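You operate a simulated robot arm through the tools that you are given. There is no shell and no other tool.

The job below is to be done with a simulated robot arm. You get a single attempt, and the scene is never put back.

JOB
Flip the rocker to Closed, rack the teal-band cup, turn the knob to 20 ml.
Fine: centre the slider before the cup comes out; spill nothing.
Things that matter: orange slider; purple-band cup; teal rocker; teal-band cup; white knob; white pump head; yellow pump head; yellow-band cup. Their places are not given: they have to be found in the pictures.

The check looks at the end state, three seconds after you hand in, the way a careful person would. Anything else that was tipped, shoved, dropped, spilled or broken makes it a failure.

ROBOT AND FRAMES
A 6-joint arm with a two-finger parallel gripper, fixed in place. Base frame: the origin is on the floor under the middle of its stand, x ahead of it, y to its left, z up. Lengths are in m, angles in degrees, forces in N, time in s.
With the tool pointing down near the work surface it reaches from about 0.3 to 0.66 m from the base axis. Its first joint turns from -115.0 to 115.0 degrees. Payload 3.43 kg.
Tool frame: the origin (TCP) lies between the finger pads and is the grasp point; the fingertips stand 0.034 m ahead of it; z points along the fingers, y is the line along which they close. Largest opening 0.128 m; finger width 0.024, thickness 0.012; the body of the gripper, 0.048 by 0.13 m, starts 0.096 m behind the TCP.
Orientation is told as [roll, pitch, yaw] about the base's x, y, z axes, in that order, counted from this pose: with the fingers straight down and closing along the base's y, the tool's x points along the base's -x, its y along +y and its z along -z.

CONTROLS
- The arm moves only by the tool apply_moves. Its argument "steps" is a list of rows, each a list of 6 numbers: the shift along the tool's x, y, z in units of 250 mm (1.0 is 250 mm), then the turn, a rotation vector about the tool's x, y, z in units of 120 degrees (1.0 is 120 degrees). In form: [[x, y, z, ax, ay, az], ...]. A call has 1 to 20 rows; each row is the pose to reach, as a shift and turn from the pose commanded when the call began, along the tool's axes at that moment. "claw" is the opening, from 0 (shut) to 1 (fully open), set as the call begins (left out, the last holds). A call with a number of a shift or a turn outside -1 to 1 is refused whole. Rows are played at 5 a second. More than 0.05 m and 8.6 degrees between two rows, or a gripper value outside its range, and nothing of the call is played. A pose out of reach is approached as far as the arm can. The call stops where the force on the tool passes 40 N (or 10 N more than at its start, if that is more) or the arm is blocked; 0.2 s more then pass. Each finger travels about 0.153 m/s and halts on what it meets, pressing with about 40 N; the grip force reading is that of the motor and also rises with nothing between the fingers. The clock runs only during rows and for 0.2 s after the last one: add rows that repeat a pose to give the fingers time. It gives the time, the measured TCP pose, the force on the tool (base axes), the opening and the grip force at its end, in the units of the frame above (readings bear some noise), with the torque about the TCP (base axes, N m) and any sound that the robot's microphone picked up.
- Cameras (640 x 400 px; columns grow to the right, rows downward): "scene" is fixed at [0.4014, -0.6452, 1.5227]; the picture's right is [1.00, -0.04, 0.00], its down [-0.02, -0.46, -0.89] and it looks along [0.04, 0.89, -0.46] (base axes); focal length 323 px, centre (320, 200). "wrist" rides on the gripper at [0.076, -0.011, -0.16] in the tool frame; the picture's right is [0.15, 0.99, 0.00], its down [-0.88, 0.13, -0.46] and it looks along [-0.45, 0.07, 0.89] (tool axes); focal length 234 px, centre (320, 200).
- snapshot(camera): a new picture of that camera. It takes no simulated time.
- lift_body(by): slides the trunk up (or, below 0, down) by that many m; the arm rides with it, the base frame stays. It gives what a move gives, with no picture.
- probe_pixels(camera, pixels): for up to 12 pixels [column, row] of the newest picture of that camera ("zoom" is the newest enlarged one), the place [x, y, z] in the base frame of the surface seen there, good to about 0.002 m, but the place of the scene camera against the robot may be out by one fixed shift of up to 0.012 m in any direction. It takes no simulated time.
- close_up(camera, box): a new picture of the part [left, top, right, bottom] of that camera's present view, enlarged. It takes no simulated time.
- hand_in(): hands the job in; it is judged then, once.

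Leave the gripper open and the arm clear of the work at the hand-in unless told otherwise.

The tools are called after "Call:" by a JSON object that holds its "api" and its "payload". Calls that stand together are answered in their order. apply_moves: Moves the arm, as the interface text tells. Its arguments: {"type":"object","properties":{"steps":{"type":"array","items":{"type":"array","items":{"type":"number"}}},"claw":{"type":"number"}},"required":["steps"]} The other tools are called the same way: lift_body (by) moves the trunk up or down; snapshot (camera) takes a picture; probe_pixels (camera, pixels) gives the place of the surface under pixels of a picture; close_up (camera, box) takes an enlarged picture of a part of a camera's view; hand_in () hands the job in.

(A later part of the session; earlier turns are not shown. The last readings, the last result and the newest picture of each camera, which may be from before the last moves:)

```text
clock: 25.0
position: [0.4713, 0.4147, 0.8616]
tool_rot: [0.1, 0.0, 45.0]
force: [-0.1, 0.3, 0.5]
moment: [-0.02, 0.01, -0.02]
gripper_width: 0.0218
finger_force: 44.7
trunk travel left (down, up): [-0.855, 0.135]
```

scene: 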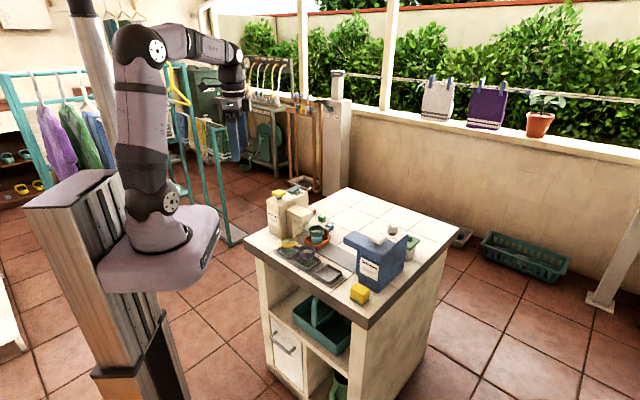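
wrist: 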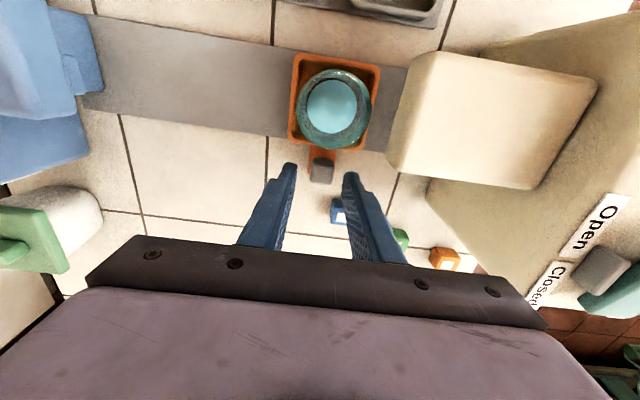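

The handle is gripped (width 21.7 mm). I'll now slide it slowly +60 mm along u at 3 mm per row.

Call:
{"api": "apply_moves", "payload": {"steps": [[0, -0.004, 0, 0, 0, 0], [0, -0.012, 0, 0, 0, 0], [0, -0.024, 0, 0, 0, 0], [0, -0.036, 0, 0, 0, 0], [0, -0.048, 0, 0, 0, 0], [0, -0.06, 0, 0, 0, 0], [0, -0.072, 0, 0, 0, 0], [0, -0.084, 0, 0, 0, 0], [0, -0.096, 0, 0, 0, 0], [0, -0.108, 0, 0, 0, 0], [0, -0.12, 0, 0, 0, 0]]}}

Call:
{"api": "close_up", "payload": {"camera": "scene", "box": [290, 190, 386, 262]}}

```text
clock: 27.4
position: [0.4907, 0.3935, 0.8614]
tool_rot: [0.0, 0.0, 45.0]
force: [-2.9, -1.3, -5.2]
moment: [0.29, -0.27, -0.05]
gripper_width: 0.0216
finger_force: 44.9
trunk travel left (down, up): [-0.855, 0.135]
```

```text
5.56 times, centred on (338, 226) of scene
```

zoom: 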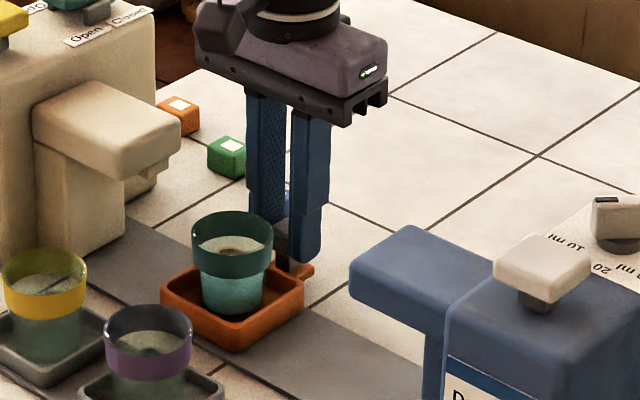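

The slider follows with small forces. I'll continue the remaining 30 mm.

Call:
{"api": "apply_moves", "payload": {"steps": [[0, -0.012, 0, 0, 0, 0], [0, -0.024, 0, 0, 0, 0], [0, -0.036, 0, 0, 0, 0], [0, -0.048, 0, 0, 0, 0], [0, -0.06, 0, 0, 0, 0], [0, -0.072, 0, 0, 0, 0], [0, -0.084, 0, 0, 0, 0], [0, -0.096, 0, 0, 0, 0], [0, -0.108, 0, 0, 0, 0], [0, -0.118, 0, 0, 0, 0], [0, -0.122, 0, 0, 0, 0], [0, -0.122, 0, 0, 0, 0]]}}

Call:
{"api": "snapshot", "payload": {"camera": "wrist"}}

Call:
{"api": "snapshot", "payload": {"camera": "scene"}}

Call:
{"api": "close_up", "payload": {"camera": "scene", "box": [290, 190, 386, 262]}}

```text
clock: 30.0
position: [0.5124, 0.372, 0.861]
tool_rot: [0.0, 0.0, 45.1]
force: [-0.8, -0.8, -4.9]
moment: [-0.35, 0.4, 0.0]
gripper_width: 0.0218
finger_force: 45.4
trunk travel left (down, up): [-0.855, 0.135]
```

```text
taken
```

wrist: 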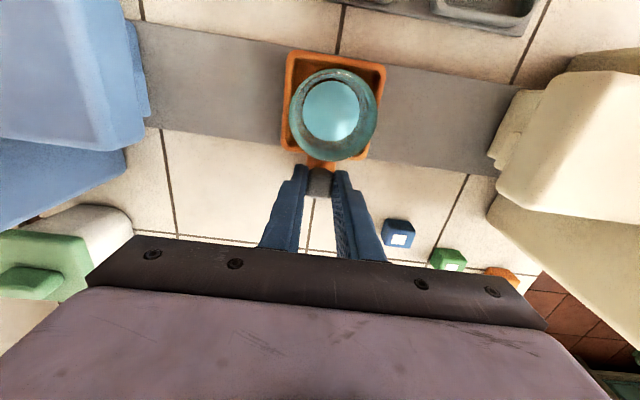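

```text
taken
```

scene: 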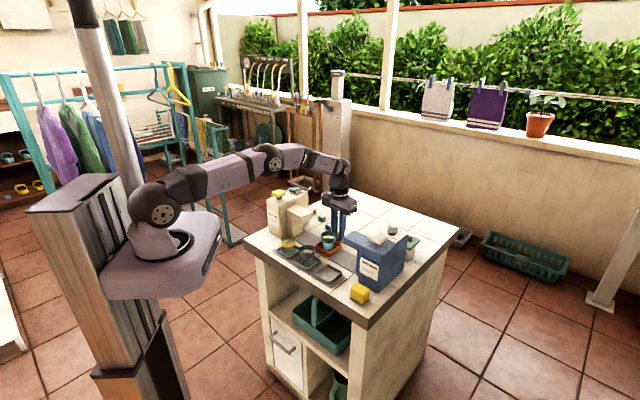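

```text
5.56 times, centred on (338, 226) of scene
```

zoom: 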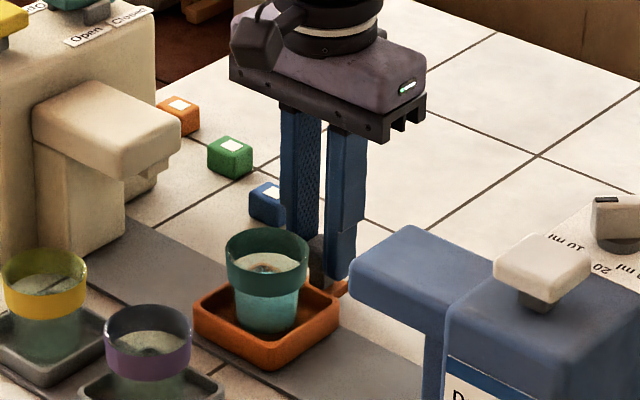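

The TCP now reads u≈0.099. I'll measure the slider against both spouts and nozzles from this wrist view.

Call:
{"api": "close_up", "payload": {"camera": "wrist", "box": [100, 0, 580, 240]}}

Call:
{"api": "probe_pixels", "payload": {"camera": "wrist", "pixels": [[289, 80], [287, 130], [380, 95], [374, 120], [142, 30], [148, 110], [150, 122], [505, 115], [492, 155], [545, 92], [500, 180], [140, 20]]}}

```text
1.33 times, centred on (340, 120) of wrist
```

zoom: 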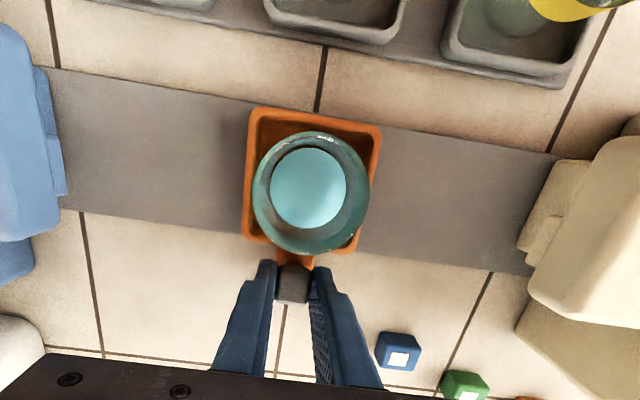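

```text
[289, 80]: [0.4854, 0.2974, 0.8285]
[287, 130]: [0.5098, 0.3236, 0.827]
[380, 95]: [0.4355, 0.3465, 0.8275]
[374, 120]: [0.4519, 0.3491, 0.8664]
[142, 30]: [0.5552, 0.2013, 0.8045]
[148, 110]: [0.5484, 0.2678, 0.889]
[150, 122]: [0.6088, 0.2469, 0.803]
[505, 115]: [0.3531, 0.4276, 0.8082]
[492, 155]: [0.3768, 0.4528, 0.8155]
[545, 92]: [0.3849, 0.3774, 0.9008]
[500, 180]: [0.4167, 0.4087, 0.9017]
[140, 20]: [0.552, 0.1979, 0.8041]
```

The slider centre comes out at u≈0.098 and the midpoint of pillars/spouts at ≈0.1005. I'll take a few more points to firm up the residual.

Call:
{"api": "close_up", "payload": {"camera": "wrist", "box": [270, 40, 400, 170]}}

Call:
{"api": "probe_pixels", "payload": {"camera": "wrist", "pixels": [[287, 70], [286, 90], [285, 110], [284, 130], [386, 75], [384, 90], [381, 110], [377, 135], [289, 60], [384, 68], [500, 130], [508, 105]]}}

```text
3.08 times, centred on (335, 105) of wrist
```

zoom: 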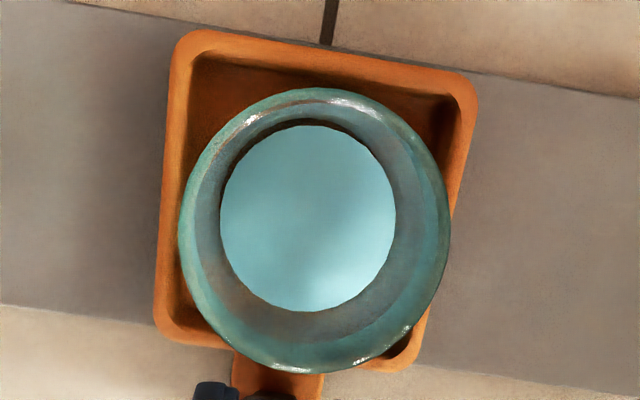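

```text
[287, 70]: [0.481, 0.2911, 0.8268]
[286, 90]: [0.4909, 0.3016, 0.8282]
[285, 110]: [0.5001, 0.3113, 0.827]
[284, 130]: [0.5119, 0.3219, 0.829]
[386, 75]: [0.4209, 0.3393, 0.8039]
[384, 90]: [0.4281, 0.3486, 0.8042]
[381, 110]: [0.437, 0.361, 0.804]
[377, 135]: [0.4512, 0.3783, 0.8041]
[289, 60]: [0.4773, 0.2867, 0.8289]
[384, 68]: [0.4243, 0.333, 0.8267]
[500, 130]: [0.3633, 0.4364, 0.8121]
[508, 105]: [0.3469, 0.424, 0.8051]
```

The slider's outer walls are at u≈0.135 and 0.0625, so its centre is ≈0.099. I'll nudge +1.5 mm to 0.1005 and then release gently.

Call:
{"api": "apply_moves", "payload": {"steps": [[0, -0.003, 0, 0, 0, 0], [0, -0.006, 0, 0, 0, 0], [0, -0.006, 0, 0, 0, 0]]}}

Call:
{"api": "apply_moves", "payload": {"steps": [[0, -0.0, 0, 0, 0, 0], [0, 0, 0, 0, 0, 0]], "claw": 0.19}}

Call:
{"api": "apply_moves", "payload": {"steps": [[0, 0.0, 0, 0, 0, 0], [0, 0, 0, 0, 0, 0]], "claw": 0.32}}

Call:
{"api": "snapshot", "payload": {"camera": "wrist"}}

Call:
{"api": "close_up", "payload": {"camera": "wrist", "box": [250, 30, 410, 210]}}

```text
clock: 30.8
position: [0.5154, 0.3715, 0.8629]
tool_rot: [0.0, 0.0, 45.0]
force: [-3.2, -1.5, -5.6]
moment: [0.07, 0.1, 0.01]
gripper_width: 0.0219
finger_force: 45.1
trunk travel left (down, up): [-0.855, 0.135]
```

```text
clock: 31.4
position: [0.5141, 0.3695, 0.863]
tool_rot: [0.1, -0.1, 45.1]
force: [0.5, -0.2, -0.2]
moment: [0.06, 0.02, -0.01]
gripper_width: 0.0241
finger_force: 0.0
trunk travel left (down, up): [-0.855, 0.135]
```

```text
clock: 32.0
position: [0.5136, 0.3714, 0.8628]
tool_rot: [0.1, 0.0, 45.0]
force: [0.0, -0.1, 0.2]
moment: [0.02, -0.01, 0.02]
gripper_width: 0.041
finger_force: 0.0
trunk travel left (down, up): [-0.855, 0.135]
```

```text
taken
```

wrist: 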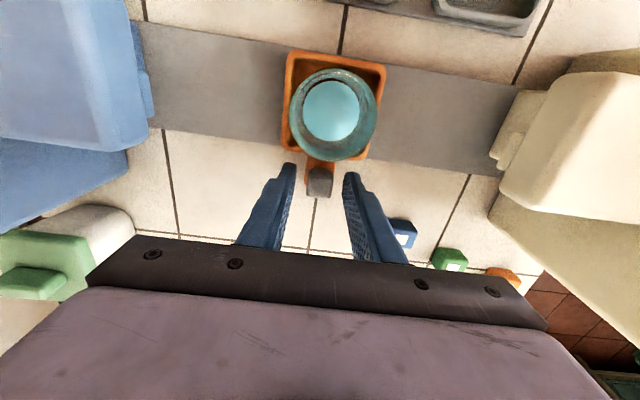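

```text
2.22 times, centred on (330, 120) of wrist
```

zoom: 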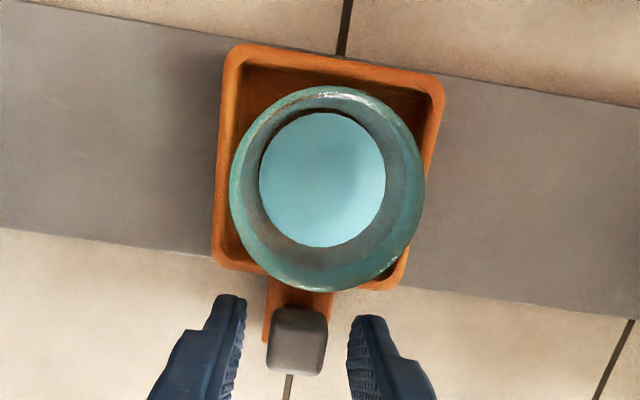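

Released; the slider stays put. I'll raise straight up 10 cm from the handle and back off a little so I can view the cup.

Call:
{"api": "apply_moves", "payload": {"steps": [[0, 0, -0.1, 0, 0, 0], [0, 0, -0.25, 0, 0, 0], [0, 0, -0.4, 0, 0, 0], [0.12, 0, -0.44, 0, 0, 0], [0.22, 0, -0.48, 0, 0, 0], [0.22, 0, -0.48, 0, 0, 0]]}}

Call:
{"api": "snapshot", "payload": {"camera": "wrist"}}

Call:
{"api": "close_up", "payload": {"camera": "wrist", "box": [220, 60, 460, 220]}}

```text
clock: 33.4
position: [0.4731, 0.3314, 0.984]
tool_rot: [0.0, -0.1, 45.0]
force: [0.3, -0.8, 0.4]
moment: [0.03, 0.02, -0.03]
gripper_width: 0.0409
finger_force: 0.1
trunk travel left (down, up): [-0.855, 0.135]
```

```text
taken
```

wrist: 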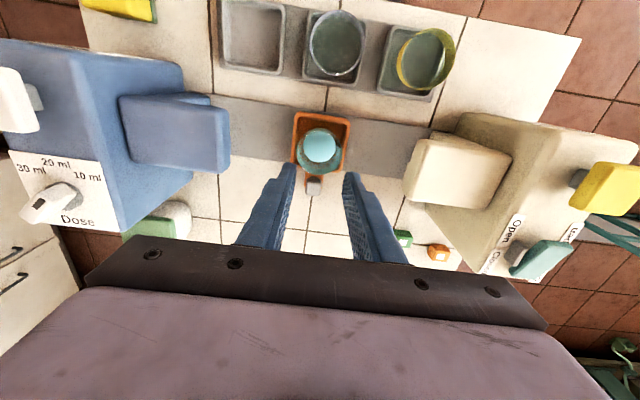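

```text
2.50 times, centred on (340, 140) of wrist
```

zoom: 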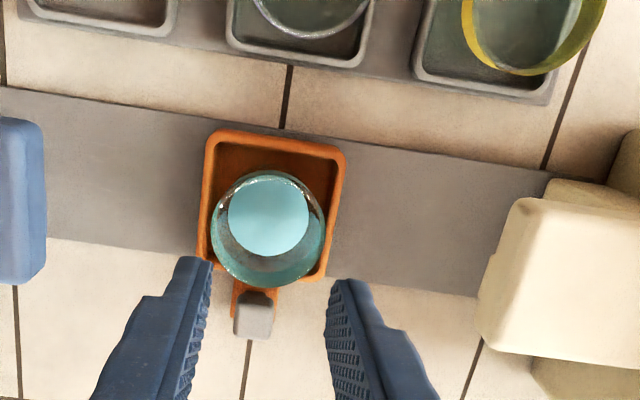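

Both the cup and the dial are visible. I'll zoom on the dial too, and probe cup, slider and empty slot.

Call:
{"api": "close_up", "payload": {"camera": "wrist", "box": [0, 130, 130, 240]}}

Call:
{"api": "probe_pixels", "payload": {"camera": "wrist", "pixels": [[294, 130], [292, 160], [346, 130], [342, 158], [320, 146], [297, 155], [342, 148], [313, 188], [224, 8], [278, 18], [224, 65], [275, 72]]}}

Call:
{"api": "probe_pixels", "payload": {"camera": "wrist", "pixels": [[251, 38], [335, 42], [425, 60], [40, 207], [65, 187], [52, 195], [88, 178], [180, 75], [160, 60], [120, 110], [220, 120], [30, 170]]}}

```text
3.64 times, centred on (65, 185) of wrist
```

zoom: 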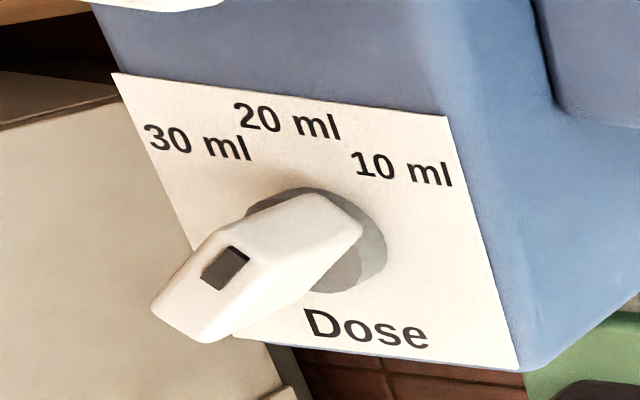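

```text
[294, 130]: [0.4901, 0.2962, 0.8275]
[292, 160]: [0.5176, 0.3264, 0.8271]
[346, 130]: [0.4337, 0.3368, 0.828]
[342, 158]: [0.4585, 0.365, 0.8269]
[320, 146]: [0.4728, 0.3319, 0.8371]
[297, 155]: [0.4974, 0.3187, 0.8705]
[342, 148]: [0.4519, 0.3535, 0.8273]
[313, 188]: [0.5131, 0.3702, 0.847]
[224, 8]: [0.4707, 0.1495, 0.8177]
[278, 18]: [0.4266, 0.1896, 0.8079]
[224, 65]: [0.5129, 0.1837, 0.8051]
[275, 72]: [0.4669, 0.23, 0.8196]
```

```text
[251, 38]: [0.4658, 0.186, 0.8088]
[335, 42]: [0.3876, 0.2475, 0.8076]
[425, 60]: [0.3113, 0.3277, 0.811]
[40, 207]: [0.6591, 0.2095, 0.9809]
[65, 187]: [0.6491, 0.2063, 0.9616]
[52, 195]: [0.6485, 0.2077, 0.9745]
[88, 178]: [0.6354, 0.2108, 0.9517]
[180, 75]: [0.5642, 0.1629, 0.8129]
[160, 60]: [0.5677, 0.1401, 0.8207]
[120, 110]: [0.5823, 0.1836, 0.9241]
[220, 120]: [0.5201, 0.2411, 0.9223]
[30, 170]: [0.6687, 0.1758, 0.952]
```

The TCP (0.4731, 0.3314) is already above the cup centre (u≈0.100, v≈0.569). I'll open to 10 cm and descend to just above the rim to check centring.

Call:
{"api": "apply_moves", "payload": {"steps": [[0, 0, 0, 0, 0, 0], [0, 0, 0, 0, 0, 0], [0, 0, 0.1, 0, 0, 0], [0, 0, 0.2, 0, 0, 0], [0, 0, 0.24, 0, 0, 0], [0, 0, 0.24, 0, 0, 0]], "claw": 0.75}}

Call:
{"api": "snapshot", "payload": {"camera": "wrist"}}

Call:
{"api": "close_up", "payload": {"camera": "wrist", "box": [220, 60, 440, 260]}}

Call:
{"api": "close_up", "payload": {"camera": "scene", "box": [290, 190, 386, 262]}}

```text
clock: 34.8
position: [0.4726, 0.3303, 0.9235]
tool_rot: [0.0, 0.0, 45.0]
force: [-0.3, -0.8, -0.5]
moment: [-0.02, 0.0, 0.01]
gripper_width: 0.0962
finger_force: 0.1
trunk travel left (down, up): [-0.855, 0.135]
```

```text
taken
```

wrist: 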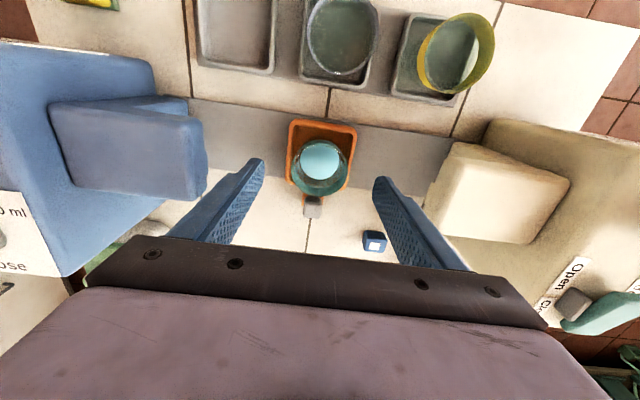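

```text
2.00 times, centred on (330, 160) of wrist
```

zoom: 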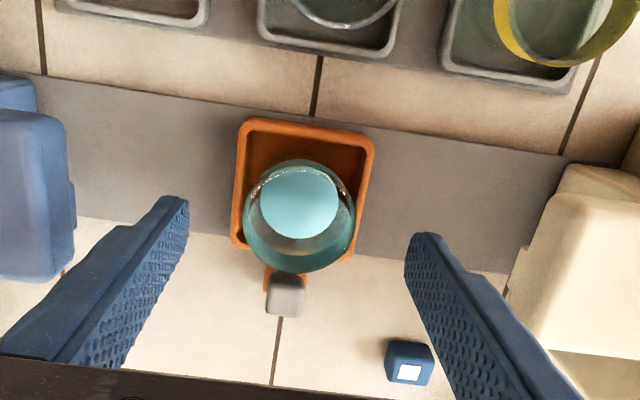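

```text
5.56 times, centred on (338, 226) of scene
```

zoom: 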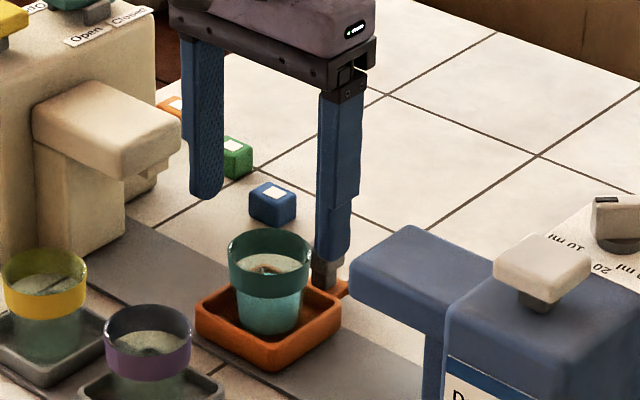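

The rim (245–355 px) is centred between the fingertips (188 and 408). I'll descend to TCP z≈0.870, which keeps the tips above the tray wall.

Call:
{"api": "apply_moves", "payload": {"steps": [[0, 0, 0.06, 0, 0, 0], [0, 0, 0.12, 0, 0, 0], [0, 0, 0.17, 0, 0, 0], [0, 0, 0.206, 0, 0, 0], [0, 0, 0.206, 0, 0, 0]]}}

Call:
{"api": "close_up", "payload": {"camera": "wrist", "box": [220, 60, 440, 260]}}

Call:
{"api": "close_up", "payload": {"camera": "scene", "box": [300, 210, 380, 260]}}

```text
clock: 36.0
position: [0.4749, 0.3315, 0.8709]
tool_rot: [-0.1, 0.0, 45.0]
force: [-1.1, 0.5, 0.6]
moment: [0.01, 0.0, 0.01]
gripper_width: 0.0961
finger_force: 0.1
trunk travel left (down, up): [-0.855, 0.135]
```

```text
2.00 times, centred on (330, 160) of wrist
```

zoom: 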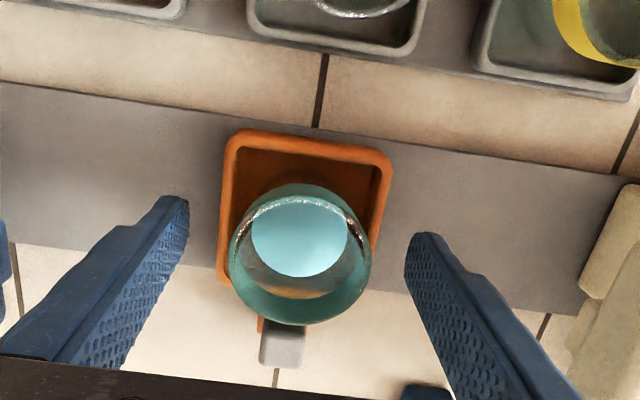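

```text
8.00 times, centred on (340, 235) of scene
```

zoom: 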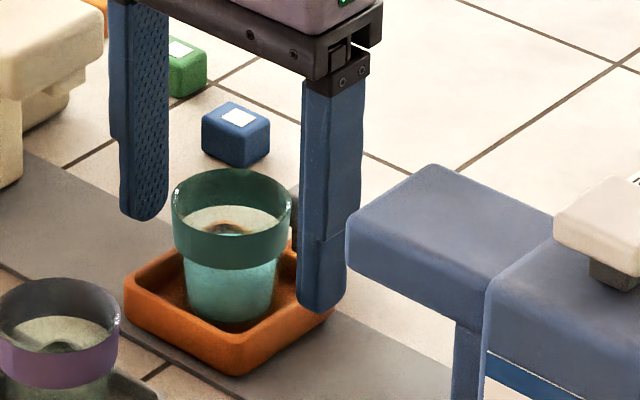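

The fingers straddle the cup. I'll probe the rim once more before closing.

Call:
{"api": "close_up", "payload": {"camera": "wrist", "box": [270, 110, 370, 210]}}

Call:
{"api": "probe_pixels", "payload": {"camera": "wrist", "pixels": [[285, 190], [286, 197], [344, 195], [343, 202], [320, 153], [309, 220], [300, 218], [330, 217], [315, 180], [338, 165], [290, 170], [333, 208]]}}

```text
4.00 times, centred on (320, 160) of wrist
```

zoom: 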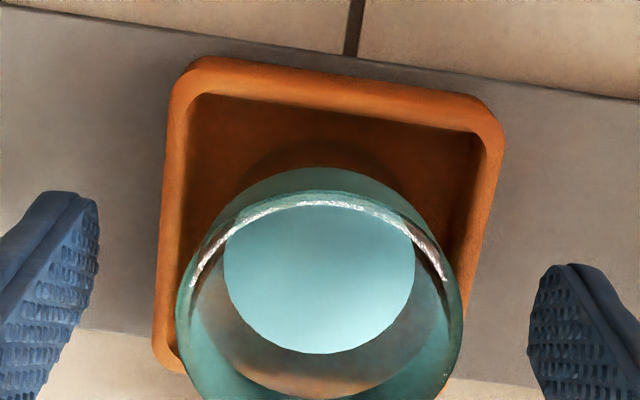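

```text
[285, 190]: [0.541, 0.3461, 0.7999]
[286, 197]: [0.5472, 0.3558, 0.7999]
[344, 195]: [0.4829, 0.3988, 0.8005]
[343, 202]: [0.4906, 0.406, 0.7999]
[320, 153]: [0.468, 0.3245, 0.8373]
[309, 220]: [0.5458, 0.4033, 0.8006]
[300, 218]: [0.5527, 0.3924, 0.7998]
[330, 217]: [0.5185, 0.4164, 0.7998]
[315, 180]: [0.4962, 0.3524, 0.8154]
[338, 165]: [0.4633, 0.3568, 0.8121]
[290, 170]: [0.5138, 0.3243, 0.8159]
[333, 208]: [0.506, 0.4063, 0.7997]
```

The wrist probe used the older picture, so I'll probe on the current zoom instead.

Call:
{"api": "probe_pixels", "payload": {"camera": "zoom", "pixels": [[180, 310], [185, 330], [456, 330], [450, 345], [320, 172], [290, 178], [370, 178], [320, 280], [187, 290], [447, 280], [240, 388], [320, 205]]}}

```text
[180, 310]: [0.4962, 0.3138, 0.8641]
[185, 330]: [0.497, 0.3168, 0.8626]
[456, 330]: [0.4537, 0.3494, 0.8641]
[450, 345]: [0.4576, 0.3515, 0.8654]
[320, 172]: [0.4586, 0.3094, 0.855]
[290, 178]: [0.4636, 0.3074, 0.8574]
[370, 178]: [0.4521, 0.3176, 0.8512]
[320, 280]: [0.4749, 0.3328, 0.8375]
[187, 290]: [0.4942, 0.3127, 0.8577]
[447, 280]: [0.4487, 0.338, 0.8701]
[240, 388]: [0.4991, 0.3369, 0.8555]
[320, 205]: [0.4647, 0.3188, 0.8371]
```

The cup centre is u≈0.101, v≈0.571 with diameter ≈56 mm, matching the TCP. I'll close in gentle stages.

Call:
{"api": "apply_moves", "payload": {"steps": [[0, 0, 0, 0, 0, 0], [0, 0, 0, 0, 0, 0]], "claw": 0.52}}

Call:
{"api": "apply_moves", "payload": {"steps": [[0, 0, 0, 0, 0, 0]], "claw": 0.47}}

Call:
{"api": "apply_moves", "payload": {"steps": [[0, 0, 0, 0, 0, 0]], "claw": 0.45}}

Call:
{"api": "apply_moves", "payload": {"steps": [[0, 0, 0, 0, 0, 0]], "claw": 0.435}}

```text
clock: 36.6
position: [0.4737, 0.3313, 0.871]
tool_rot: [0.0, 0.0, 45.0]
force: [-0.7, 0.0, 0.4]
moment: [0.02, 0.05, -0.04]
gripper_width: 0.0666
finger_force: 0.0
trunk travel left (down, up): [-0.855, 0.135]
```

```text
clock: 37.0
position: [0.4746, 0.3314, 0.8708]
tool_rot: [0.0, 0.1, 45.1]
force: [0.3, 0.3, -0.2]
moment: [0.02, 0.0, -0.02]
gripper_width: 0.06
finger_force: 0.0
trunk travel left (down, up): [-0.855, 0.135]
```

```text
clock: 37.4
position: [0.4755, 0.3314, 0.8711]
tool_rot: [0.0, 0.0, 45.0]
force: [0.1, -0.1, 0.1]
moment: [0.01, -0.02, -0.01]
gripper_width: 0.0574
finger_force: 0.1
trunk travel left (down, up): [-0.855, 0.135]
```

```text
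clock: 37.8
position: [0.4751, 0.3325, 0.8713]
tool_rot: [0.1, 0.0, 44.9]
force: [-0.7, 0.7, -0.3]
moment: [0.02, -0.01, -0.05]
gripper_width: 0.0557
finger_force: 0.0
trunk travel left (down, up): [-0.855, 0.135]
```

Still no contact at 55.7 mm. I'll continue closing in small stages.

Call:
{"api": "apply_moves", "payload": {"steps": [[0, 0, 0, 0, 0, 0]], "claw": 0.42}}

Call:
{"api": "apply_moves", "payload": {"steps": [[0, 0, 0, 0, 0, 0]], "claw": 0.405}}

Call:
{"api": "close_up", "payload": {"camera": "wrist", "box": [240, 90, 400, 240]}}

```text
clock: 38.2
position: [0.4748, 0.3314, 0.8714]
tool_rot: [-0.1, 0.0, 45.0]
force: [-0.2, -0.7, 0.2]
moment: [-0.01, 0.03, -0.01]
gripper_width: 0.0543
finger_force: 0.2
trunk travel left (down, up): [-0.855, 0.135]
```

```text
clock: 38.6
position: [0.4741, 0.3305, 0.8719]
tool_rot: [0.0, -0.1, 45.0]
force: [0.4, 0.0, 0.0]
moment: [0.0, -0.02, -0.02]
gripper_width: 0.0532
finger_force: 10.9
trunk travel left (down, up): [-0.855, 0.135]
```

```text
2.67 times, centred on (320, 165) of wrist
```

zoom: 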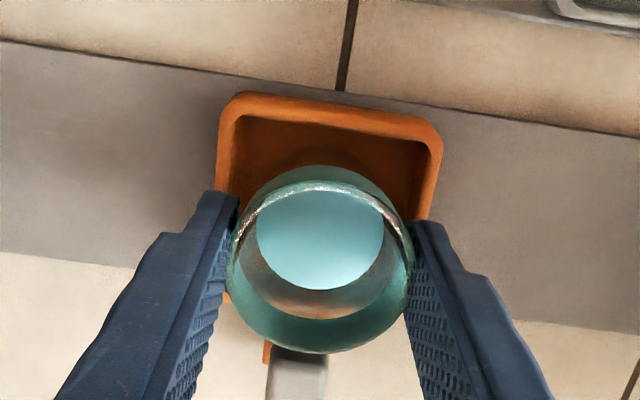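

Contact at 53.2 mm with 11 N. I'll tighten a little for a firm grip.

Call:
{"api": "apply_moves", "payload": {"steps": [[0, 0, 0, 0, 0, 0], [0, 0, 0, 0, 0, 0]], "claw": 0.385}}

Call:
{"api": "close_up", "payload": {"camera": "scene", "box": [300, 210, 380, 260]}}

```text
clock: 39.2
position: [0.4749, 0.3318, 0.8698]
tool_rot: [0.0, 0.0, 45.0]
force: [0.9, 0.4, -0.1]
moment: [-0.01, -0.03, -0.02]
gripper_width: 0.052
finger_force: 40.0
trunk travel left (down, up): [-0.855, 0.135]
```

```text
8.00 times, centred on (340, 235) of scene
```

zoom: 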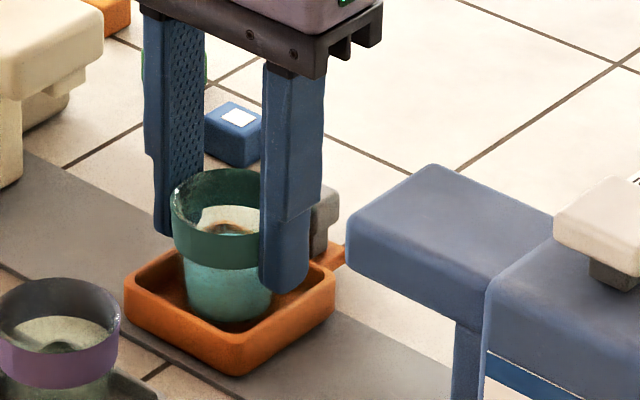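

Gripped at 40 N. I'll lift slowly straight up 90 mm so the cup clears everything.

Call:
{"api": "apply_moves", "payload": {"steps": [[0, 0, -0.008, 0, 0, 0], [0, 0, -0.02, 0, 0, 0], [0, 0, -0.04, 0, 0, 0], [0, 0, -0.065, 0, 0, 0], [0, 0, -0.095, 0, 0, 0], [0, 0, -0.125, 0, 0, 0], [0, 0, -0.155, 0, 0, 0], [0, 0, -0.185, 0, 0, 0], [0, 0, -0.215, 0, 0, 0], [0, 0, -0.245, 0, 0, 0], [0, 0, -0.275, 0, 0, 0], [0, 0, -0.305, 0, 0, 0], [0, 0, -0.33, 0, 0, 0], [0, 0, -0.35, 0, 0, 0], [0, 0, -0.36, 0, 0, 0], [0, 0, -0.36, 0, 0, 0]]}}

Call:
{"api": "snapshot", "payload": {"camera": "wrist"}}

Call:
{"api": "close_up", "payload": {"camera": "scene", "box": [290, 190, 390, 270]}}

Call:
{"api": "close_up", "payload": {"camera": "wrist", "box": [200, 0, 440, 180]}}

```text
clock: 42.6
position: [0.4748, 0.3315, 0.9613]
tool_rot: [0.0, 0.0, 45.0]
force: [0.4, 0.0, -0.2]
moment: [-0.01, 0.03, 0.05]
gripper_width: 0.0523
finger_force: 39.9
trunk travel left (down, up): [-0.855, 0.135]
```

```text
taken
```

wrist: 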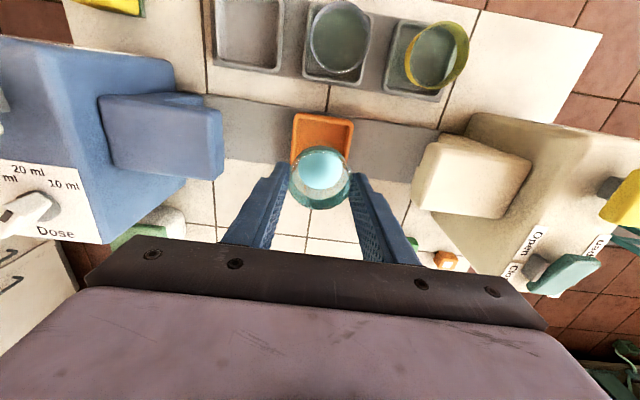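

```text
5.00 times, centred on (340, 230) of scene
```

zoom: 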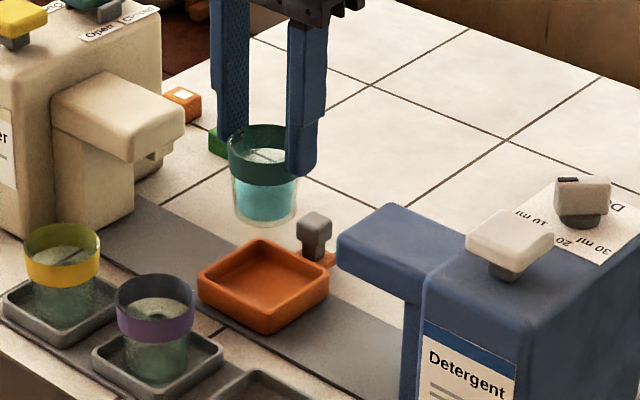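

```text
2.22 times, centred on (320, 90) of wrist
```

zoom: 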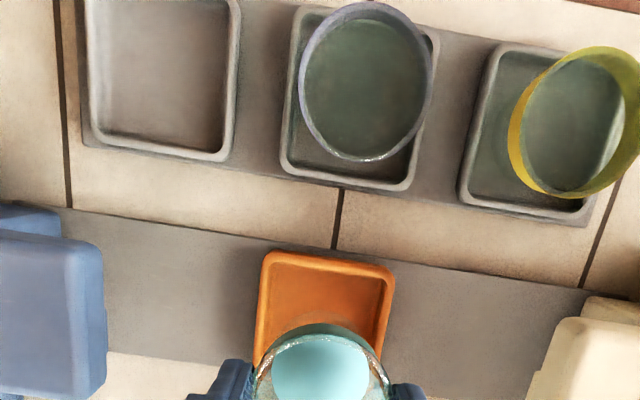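

The cup is up and level and the slider is empty at the middle. I'll probe the empty slot and slider walls precisely on this zoom.

Call:
{"api": "probe_pixels", "payload": {"camera": "zoom", "pixels": [[93, 70], [95, 130], [234, 60], [225, 145], [160, 150], [155, 80], [288, 150], [435, 80], [340, 180], [261, 300], [385, 300], [325, 258]]}}

Call:
{"api": "probe_pixels", "payload": {"camera": "wrist", "pixels": [[217, 10], [216, 30], [214, 52], [283, 10], [281, 40], [278, 68], [245, 65], [248, 30], [220, 58], [276, 72], [305, 70], [368, 40]]}}

```text
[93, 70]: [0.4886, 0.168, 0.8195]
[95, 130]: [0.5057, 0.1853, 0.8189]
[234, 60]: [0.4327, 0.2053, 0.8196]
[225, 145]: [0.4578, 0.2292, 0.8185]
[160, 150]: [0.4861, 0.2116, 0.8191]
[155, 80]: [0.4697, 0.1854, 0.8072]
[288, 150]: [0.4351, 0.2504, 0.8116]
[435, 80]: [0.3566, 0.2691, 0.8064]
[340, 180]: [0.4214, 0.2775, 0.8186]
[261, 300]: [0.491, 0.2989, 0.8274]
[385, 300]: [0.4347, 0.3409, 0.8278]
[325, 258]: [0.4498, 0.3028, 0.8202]
```

```text
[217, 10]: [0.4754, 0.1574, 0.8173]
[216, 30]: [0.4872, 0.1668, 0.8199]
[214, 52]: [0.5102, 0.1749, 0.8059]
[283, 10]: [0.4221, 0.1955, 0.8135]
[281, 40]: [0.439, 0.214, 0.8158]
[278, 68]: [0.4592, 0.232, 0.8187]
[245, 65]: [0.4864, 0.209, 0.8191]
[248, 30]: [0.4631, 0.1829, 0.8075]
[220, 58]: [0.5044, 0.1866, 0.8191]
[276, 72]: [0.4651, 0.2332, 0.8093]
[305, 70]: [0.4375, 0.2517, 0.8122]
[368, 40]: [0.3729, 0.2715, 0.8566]
```

Slot centre: u≈0.194, v≈0.460, floor z≈0.807. The slider centre reads u≈0.101. I'll carry the cup at this height, first back 55 mm, then diagonally to above the slot, clear of the detergent spout.

Call:
{"api": "apply_moves", "payload": {"steps": [[0.01, 0, 0, 0, 0, 0], [0.035, 0, 0, 0, 0, 0], [0.07, 0, 0, 0, 0, 0], [0.11, 0, 0, 0, 0, 0], [0.15, 0, 0, 0, 0, 0], [0.19, 0, 0, 0, 0, 0], [0.22, -0.01, 0, 0, 0, 0], [0.243, -0.04, 0, 0, 0, 0], [0.266, -0.078, 0, 0, 0, 0], [0.289, -0.117, 0, 0, 0, 0], [0.312, -0.156, 0, 0, 0, 0], [0.335, -0.195, 0, 0, 0, 0], [0.358, -0.234, 0, 0, 0, 0], [0.381, -0.273, 0, 0, 0, 0], [0.402, -0.309, 0, 0, 0, 0], [0.42, -0.339, 0, 0, 0, 0], [0.433, -0.361, 0, 0, 0, 0], [0.44, -0.373, 0, 0, 0, 0], [0.44, -0.373, 0, 0, 0, 0]]}}

Call:
{"api": "snapshot", "payload": {"camera": "wrist"}}

Call:
{"api": "close_up", "payload": {"camera": "scene", "box": [290, 200, 390, 290]}}

```text
clock: 46.6
position: [0.4625, 0.188, 0.9601]
tool_rot: [0.0, 0.0, 45.0]
force: [0.0, 1.0, -0.4]
moment: [-0.01, 0.05, 0.0]
gripper_width: 0.0523
finger_force: 39.8
trunk travel left (down, up): [-0.855, 0.135]
```

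```text
taken
```

wrist: 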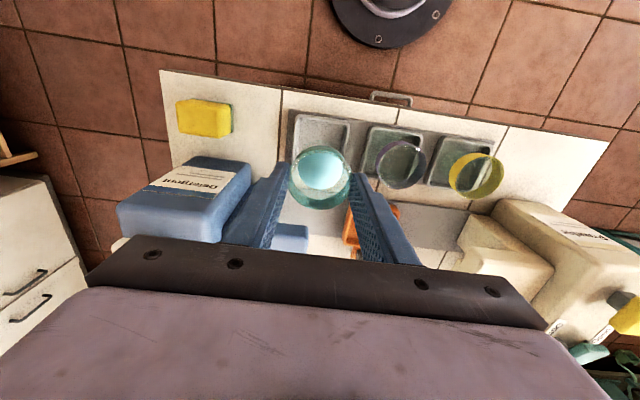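

```text
4.44 times, centred on (340, 245) of scene
```

zoom: 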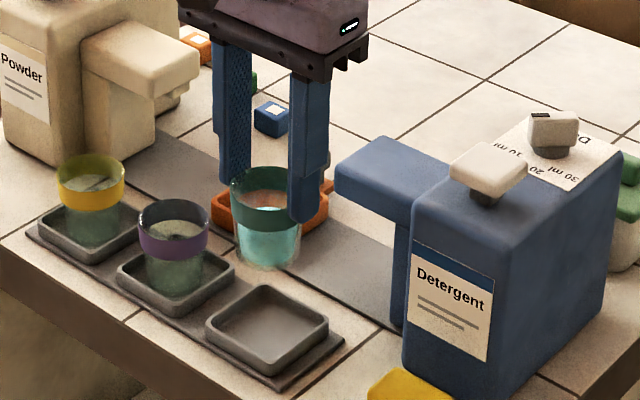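

The cup is over the slot at (0.4625, 0.188). I'll lower slowly 78 mm and check before the last bit.

Call:
{"api": "apply_moves", "payload": {"steps": [[0, 0, 0.01, 0, 0, 0], [0, 0, 0.03, 0, 0, 0], [0, 0, 0.06, 0, 0, 0], [0, 0, 0.092, 0, 0, 0], [0, 0, 0.124, 0, 0, 0], [0, 0, 0.156, 0, 0, 0], [0, 0, 0.188, 0, 0, 0], [0, 0, 0.22, 0, 0, 0], [0, 0, 0.25, 0, 0, 0], [0, 0, 0.275, 0, 0, 0], [0, 0, 0.295, 0, 0, 0], [0, 0, 0.308, 0, 0, 0], [0, 0, 0.312, 0, 0, 0]]}}

Call:
{"api": "snapshot", "payload": {"camera": "wrist"}}

Call:
{"api": "close_up", "payload": {"camera": "scene", "box": [290, 215, 370, 290]}}

Call:
{"api": "close_up", "payload": {"camera": "wrist", "box": [220, 80, 420, 240]}}

```text
clock: 49.4
position: [0.4636, 0.189, 0.8879]
tool_rot: [-0.2, -0.4, 44.9]
force: [-3.3, -0.5, 29.9]
moment: [-0.22, 0.27, 0.03]
gripper_width: 0.0525
finger_force: 40.4
trunk travel left (down, up): [-0.855, 0.135]
```

```text
taken
```

wrist: 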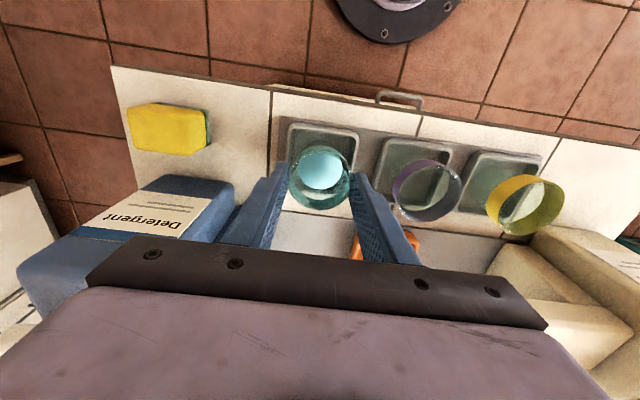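

```text
5.33 times, centred on (330, 252) of scene
```

zoom: 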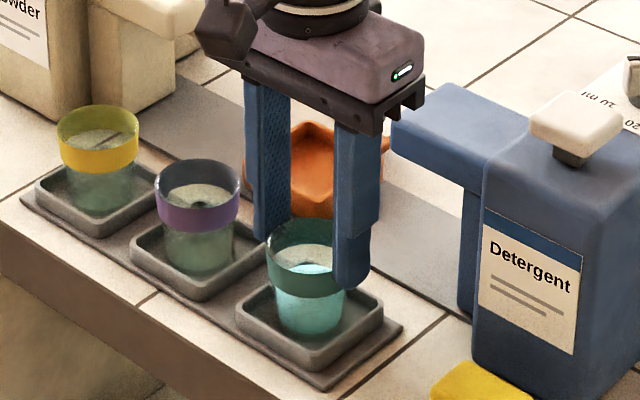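

```text
2.50 times, centred on (320, 160) of wrist
```

zoom: 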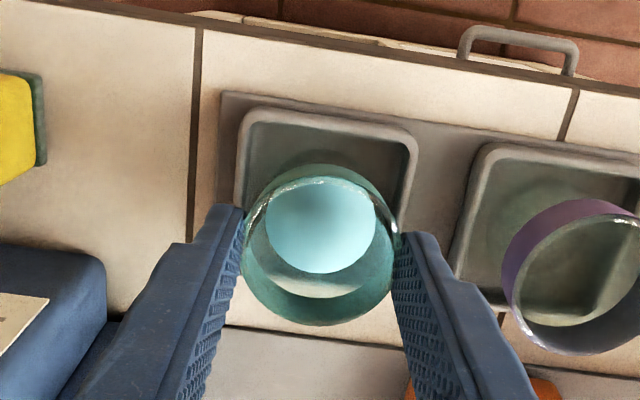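

The tool reads 30 N up at TCP z 0.888, so the cup has touched earlier than expected. It seems to have slipped about 17 mm in the grip during the lift. I'll probe the rim height and base to see whether it's on the slot floor.

Call:
{"api": "probe_pixels", "payload": {"camera": "zoom", "pixels": [[250, 225], [247, 245], [392, 240], [385, 260], [318, 168], [290, 175], [350, 175], [320, 250], [315, 320], [330, 155], [255, 110], [410, 150]]}}

Call:
{"api": "close_up", "payload": {"camera": "scene", "box": [312, 240, 360, 285]}}

```text
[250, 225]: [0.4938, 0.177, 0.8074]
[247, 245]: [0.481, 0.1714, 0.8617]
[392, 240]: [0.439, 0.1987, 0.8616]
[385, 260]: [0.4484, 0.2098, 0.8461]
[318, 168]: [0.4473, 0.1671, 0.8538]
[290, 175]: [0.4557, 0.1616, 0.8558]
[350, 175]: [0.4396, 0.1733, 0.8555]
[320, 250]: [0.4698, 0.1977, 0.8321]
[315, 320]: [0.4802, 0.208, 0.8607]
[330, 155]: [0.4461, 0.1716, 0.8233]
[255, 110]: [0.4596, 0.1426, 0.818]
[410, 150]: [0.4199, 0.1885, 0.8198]
```

```text
8.89 times, centred on (336, 262) of scene
```

zoom: 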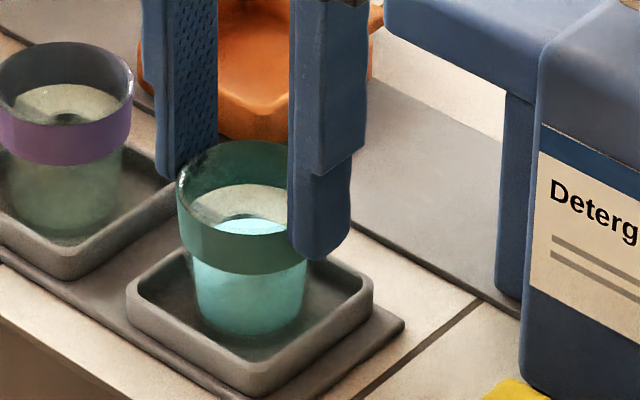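

The liquid level went from 0.837 to 0.832, matching the floor height difference, so the cup is sitting on the slot floor. I'll relieve the downward push by raising about 5.5 mm, then release in stages.

Call:
{"api": "apply_moves", "payload": {"steps": [[0, 0, -0.004, 0, 0, 0], [0, 0, -0.009, 0, 0, 0], [0, 0, -0.014, 0, 0, 0], [0, 0, -0.019, 0, 0, 0], [0, 0, -0.022, 0, 0, 0], [0, 0, -0.022, 0, 0, 0]]}}

```text
clock: 50.8
position: [0.4637, 0.1879, 0.8875]
tool_rot: [0.1, 0.2, 45.0]
force: [-0.2, -0.3, -0.7]
moment: [0.02, 0.02, -0.02]
gripper_width: 0.0521
finger_force: 40.1
trunk travel left (down, up): [-0.855, 0.135]
```

The force is back to about zero. I'll open the fingers in small stages.

Call:
{"api": "apply_moves", "payload": {"steps": [[0, 0, 0, 0, 0, 0], [0, 0, 0, 0, 0, 0]], "claw": 0.41}}

Call:
{"api": "apply_moves", "payload": {"steps": [[0, 0, 0, 0, 0, 0], [0, 0, 0, 0, 0, 0]], "claw": 0.45}}

Call:
{"api": "apply_moves", "payload": {"steps": [[0, 0, 0, 0, 0, 0], [0, 0, 0, 0, 0, 0]], "claw": 0.58}}

Call:
{"api": "snapshot", "payload": {"camera": "wrist"}}

Call:
{"api": "close_up", "payload": {"camera": "scene", "box": [290, 215, 370, 290]}}

Call:
{"api": "close_up", "payload": {"camera": "wrist", "box": [220, 80, 420, 240]}}

```text
clock: 51.4
position: [0.4638, 0.1884, 0.8886]
tool_rot: [0.0, 0.0, 45.0]
force: [-0.1, 0.1, 0.1]
moment: [0.01, 0.01, -0.01]
gripper_width: 0.0534
finger_force: 1.3
trunk travel left (down, up): [-0.855, 0.135]
```

```text
clock: 52.0
position: [0.4631, 0.1877, 0.8887]
tool_rot: [0.0, 0.0, 45.1]
force: [-0.2, -0.4, -1.2]
moment: [0.01, 0.0, 0.02]
gripper_width: 0.0577
finger_force: 0.2
trunk travel left (down, up): [-0.855, 0.135]
```

```text
clock: 52.6
position: [0.4642, 0.1891, 0.8872]
tool_rot: [0.0, -0.1, 45.1]
force: [0.9, -0.1, 0.3]
moment: [0.0, -0.03, 0.01]
gripper_width: 0.0738
finger_force: 0.0
trunk travel left (down, up): [-0.855, 0.135]
```

```text
taken
```

wrist: 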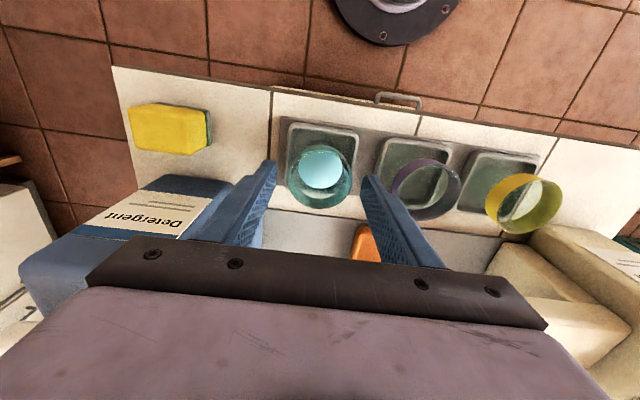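

```text
5.33 times, centred on (330, 252) of scene
```

zoom: 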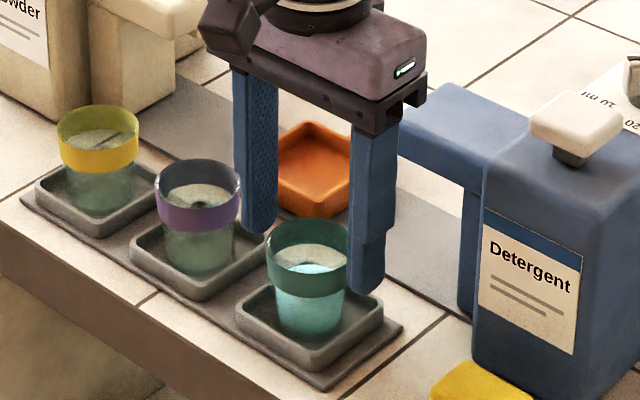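

```text
2.50 times, centred on (320, 160) of wrist
```

zoom: 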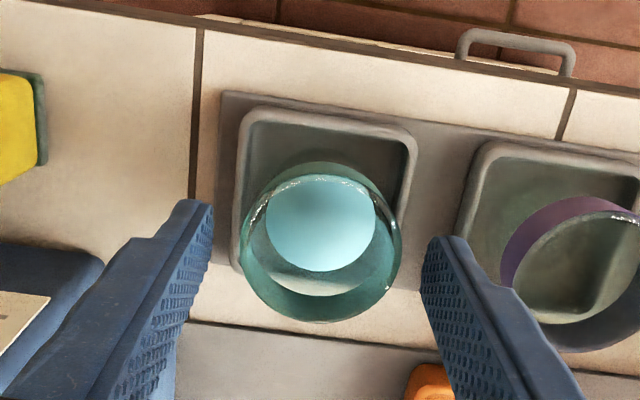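

The teal cup stands upright in the slot. I'll raise straight up 13 cm, then lift the trunk by 0.10 m for the knob work.

Call:
{"api": "apply_moves", "payload": {"steps": [[0, 0, -0.06, 0, 0, 0], [0, 0, -0.16, 0, 0, 0], [0, 0, -0.28, 0, 0, 0], [0, 0, -0.4, 0, 0, 0], [0, 0, -0.52, 0, 0, 0], [0, 0, -0.52, 0, 0, 0]]}}

Call:
{"api": "lift_body", "payload": {"by": 0.1}}

Call:
{"api": "close_up", "payload": {"camera": "scene", "box": [280, 190, 440, 290]}}

```text
clock: 54.0
position: [0.4625, 0.1881, 1.0199]
tool_rot: [0.0, 0.0, 45.0]
force: [0.0, 1.0, -0.1]
moment: [0.01, 0.05, 0.0]
gripper_width: 0.0741
finger_force: 0.1
trunk travel left (down, up): [-0.855, 0.135]
```

```text
clock: 55.4
position: [0.4632, 0.1887, 1.1189]
tool_rot: [0.0, -0.1, 45.0]
force: [0.1, -0.7, 0.6]
moment: [0.03, -0.03, -0.01]
gripper_width: 0.0741
finger_force: 0.1
trunk travel left (down, up): [-0.955, 0.035]
```

```text
4.00 times, centred on (360, 240) of scene
```

zoom: 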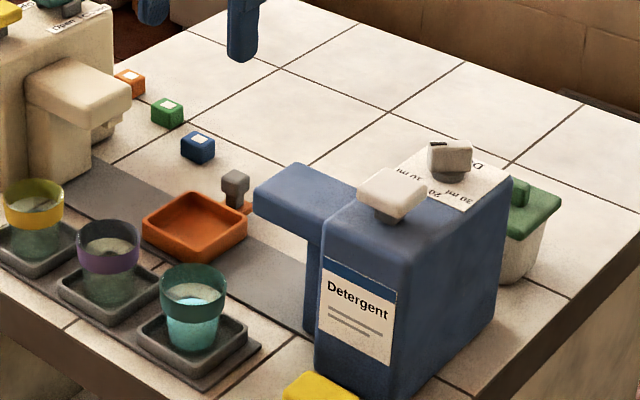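

The cup is racked and the slider centred. Next I'll move the wrist over the detergent box at z≈1.12 with yaw ≈17.6° (radial) to look down at the dial.

Call:
{"api": "apply_moves", "payload": {"steps": [[-0.072, -0.082, 0, 0, 0, 0.057], [-0.144, -0.164, 0, 0, 0, 0.114], [-0.216, -0.246, 0, 0, 0, 0.171], [-0.2885, -0.328, 0, 0, 0, 0.228], [-0.2885, -0.328, 0, 0, 0, 0.228]]}}

Call:
{"api": "snapshot", "payload": {"camera": "wrist"}}

Call:
{"api": "close_up", "payload": {"camera": "wrist", "box": [250, 100, 390, 250]}}

```text
clock: 56.6
position: [0.573, 0.1831, 1.1209]
tool_rot: [-0.1, 0.1, 17.5]
force: [0.1, -0.4, 0.6]
moment: [0.01, -0.02, -0.01]
gripper_width: 0.074
finger_force: 0.1
trunk travel left (down, up): [-0.955, 0.035]
```

```text
taken
```

wrist: 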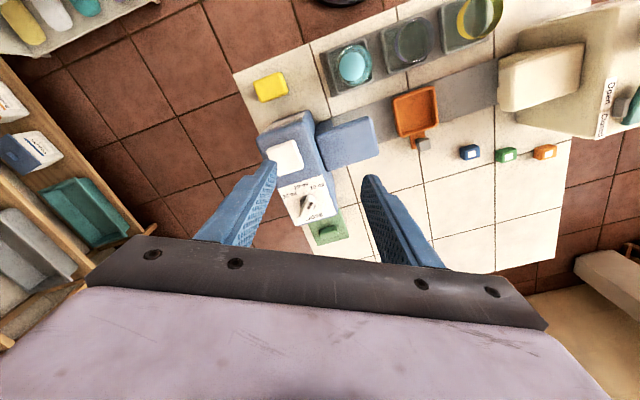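

```text
2.67 times, centred on (320, 175) of wrist
```

zoom: 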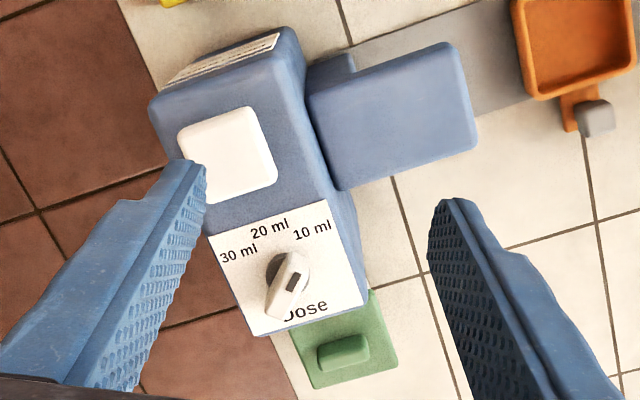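

I'll zoom in tighter on the dial.

Call:
{"api": "close_up", "payload": {"camera": "wrist", "box": [276, 172, 346, 226]}}

```text
7.41 times, centred on (311, 199) of wrist
```

zoom: 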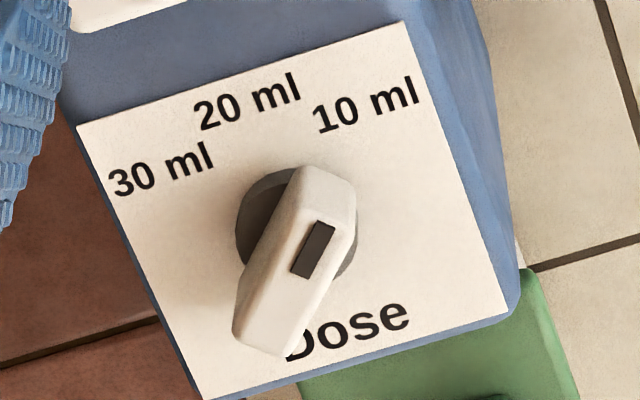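

The black mark seems to be on the upper end of the bar, pointing at 10 ml. I'll probe points on bar, mark, disk and labels to get real angles.

Call:
{"api": "probe_pixels", "payload": {"camera": "zoom", "pixels": [[313, 250], [325, 228], [298, 275], [325, 180], [265, 335], [285, 350], [240, 325], [350, 205], [300, 200], [270, 300], [262, 190], [340, 265]]}}

Call:
{"api": "probe_pixels", "payload": {"camera": "zoom", "pixels": [[247, 100], [367, 105], [160, 170], [350, 330], [80, 125], [405, 22], [205, 398], [505, 312], [245, 240], [290, 320], [305, 300], [255, 310]]}}

```text
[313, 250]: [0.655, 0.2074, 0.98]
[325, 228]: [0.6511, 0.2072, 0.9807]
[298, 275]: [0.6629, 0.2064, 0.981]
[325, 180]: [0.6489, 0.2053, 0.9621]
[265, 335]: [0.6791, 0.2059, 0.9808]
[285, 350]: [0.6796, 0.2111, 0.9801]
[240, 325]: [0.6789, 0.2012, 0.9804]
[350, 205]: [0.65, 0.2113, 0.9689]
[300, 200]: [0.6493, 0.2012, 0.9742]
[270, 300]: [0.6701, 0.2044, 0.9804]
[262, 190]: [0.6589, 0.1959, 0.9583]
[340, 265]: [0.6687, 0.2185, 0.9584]
```

```text
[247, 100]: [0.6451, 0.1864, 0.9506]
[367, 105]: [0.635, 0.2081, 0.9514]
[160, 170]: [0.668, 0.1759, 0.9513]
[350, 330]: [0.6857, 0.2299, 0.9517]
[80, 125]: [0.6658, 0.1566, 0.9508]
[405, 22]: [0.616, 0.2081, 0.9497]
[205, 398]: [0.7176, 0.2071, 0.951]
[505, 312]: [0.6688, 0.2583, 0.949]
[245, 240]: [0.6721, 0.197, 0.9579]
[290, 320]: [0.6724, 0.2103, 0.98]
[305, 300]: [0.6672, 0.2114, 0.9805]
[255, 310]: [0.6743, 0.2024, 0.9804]
```

Now the geometry is clear. The plate centre and knob axis are at about (0.6655, 0.2065), and the bar lies along x at z 0.96–0.981 with its mark at the −x end (180°), which is 10 ml. 20 ml lies at 225°, so the knob needs +45° (counter-clockwise from above). Reach is tight at r≈0.70, so I'll tilt the tool 20° outward. First I'll set yaw to 0.

Call:
{"api": "apply_moves", "payload": {"steps": [[0, 0, 0, 0, 0, 0.049], [0, 0, 0, 0, 0, 0.097], [0, 0, 0, 0, 0, 0.146], [0, 0, 0, 0, 0, 0.146]], "claw": 0.32}}

```text
clock: 57.6
position: [0.5722, 0.1818, 1.1201]
tool_rot: [0.1, 0.0, 0.0]
force: [0.2, 0.5, 0.0]
moment: [0.01, -0.01, -0.03]
gripper_width: 0.041
finger_force: 0.1
trunk travel left (down, up): [-0.955, 0.035]
```

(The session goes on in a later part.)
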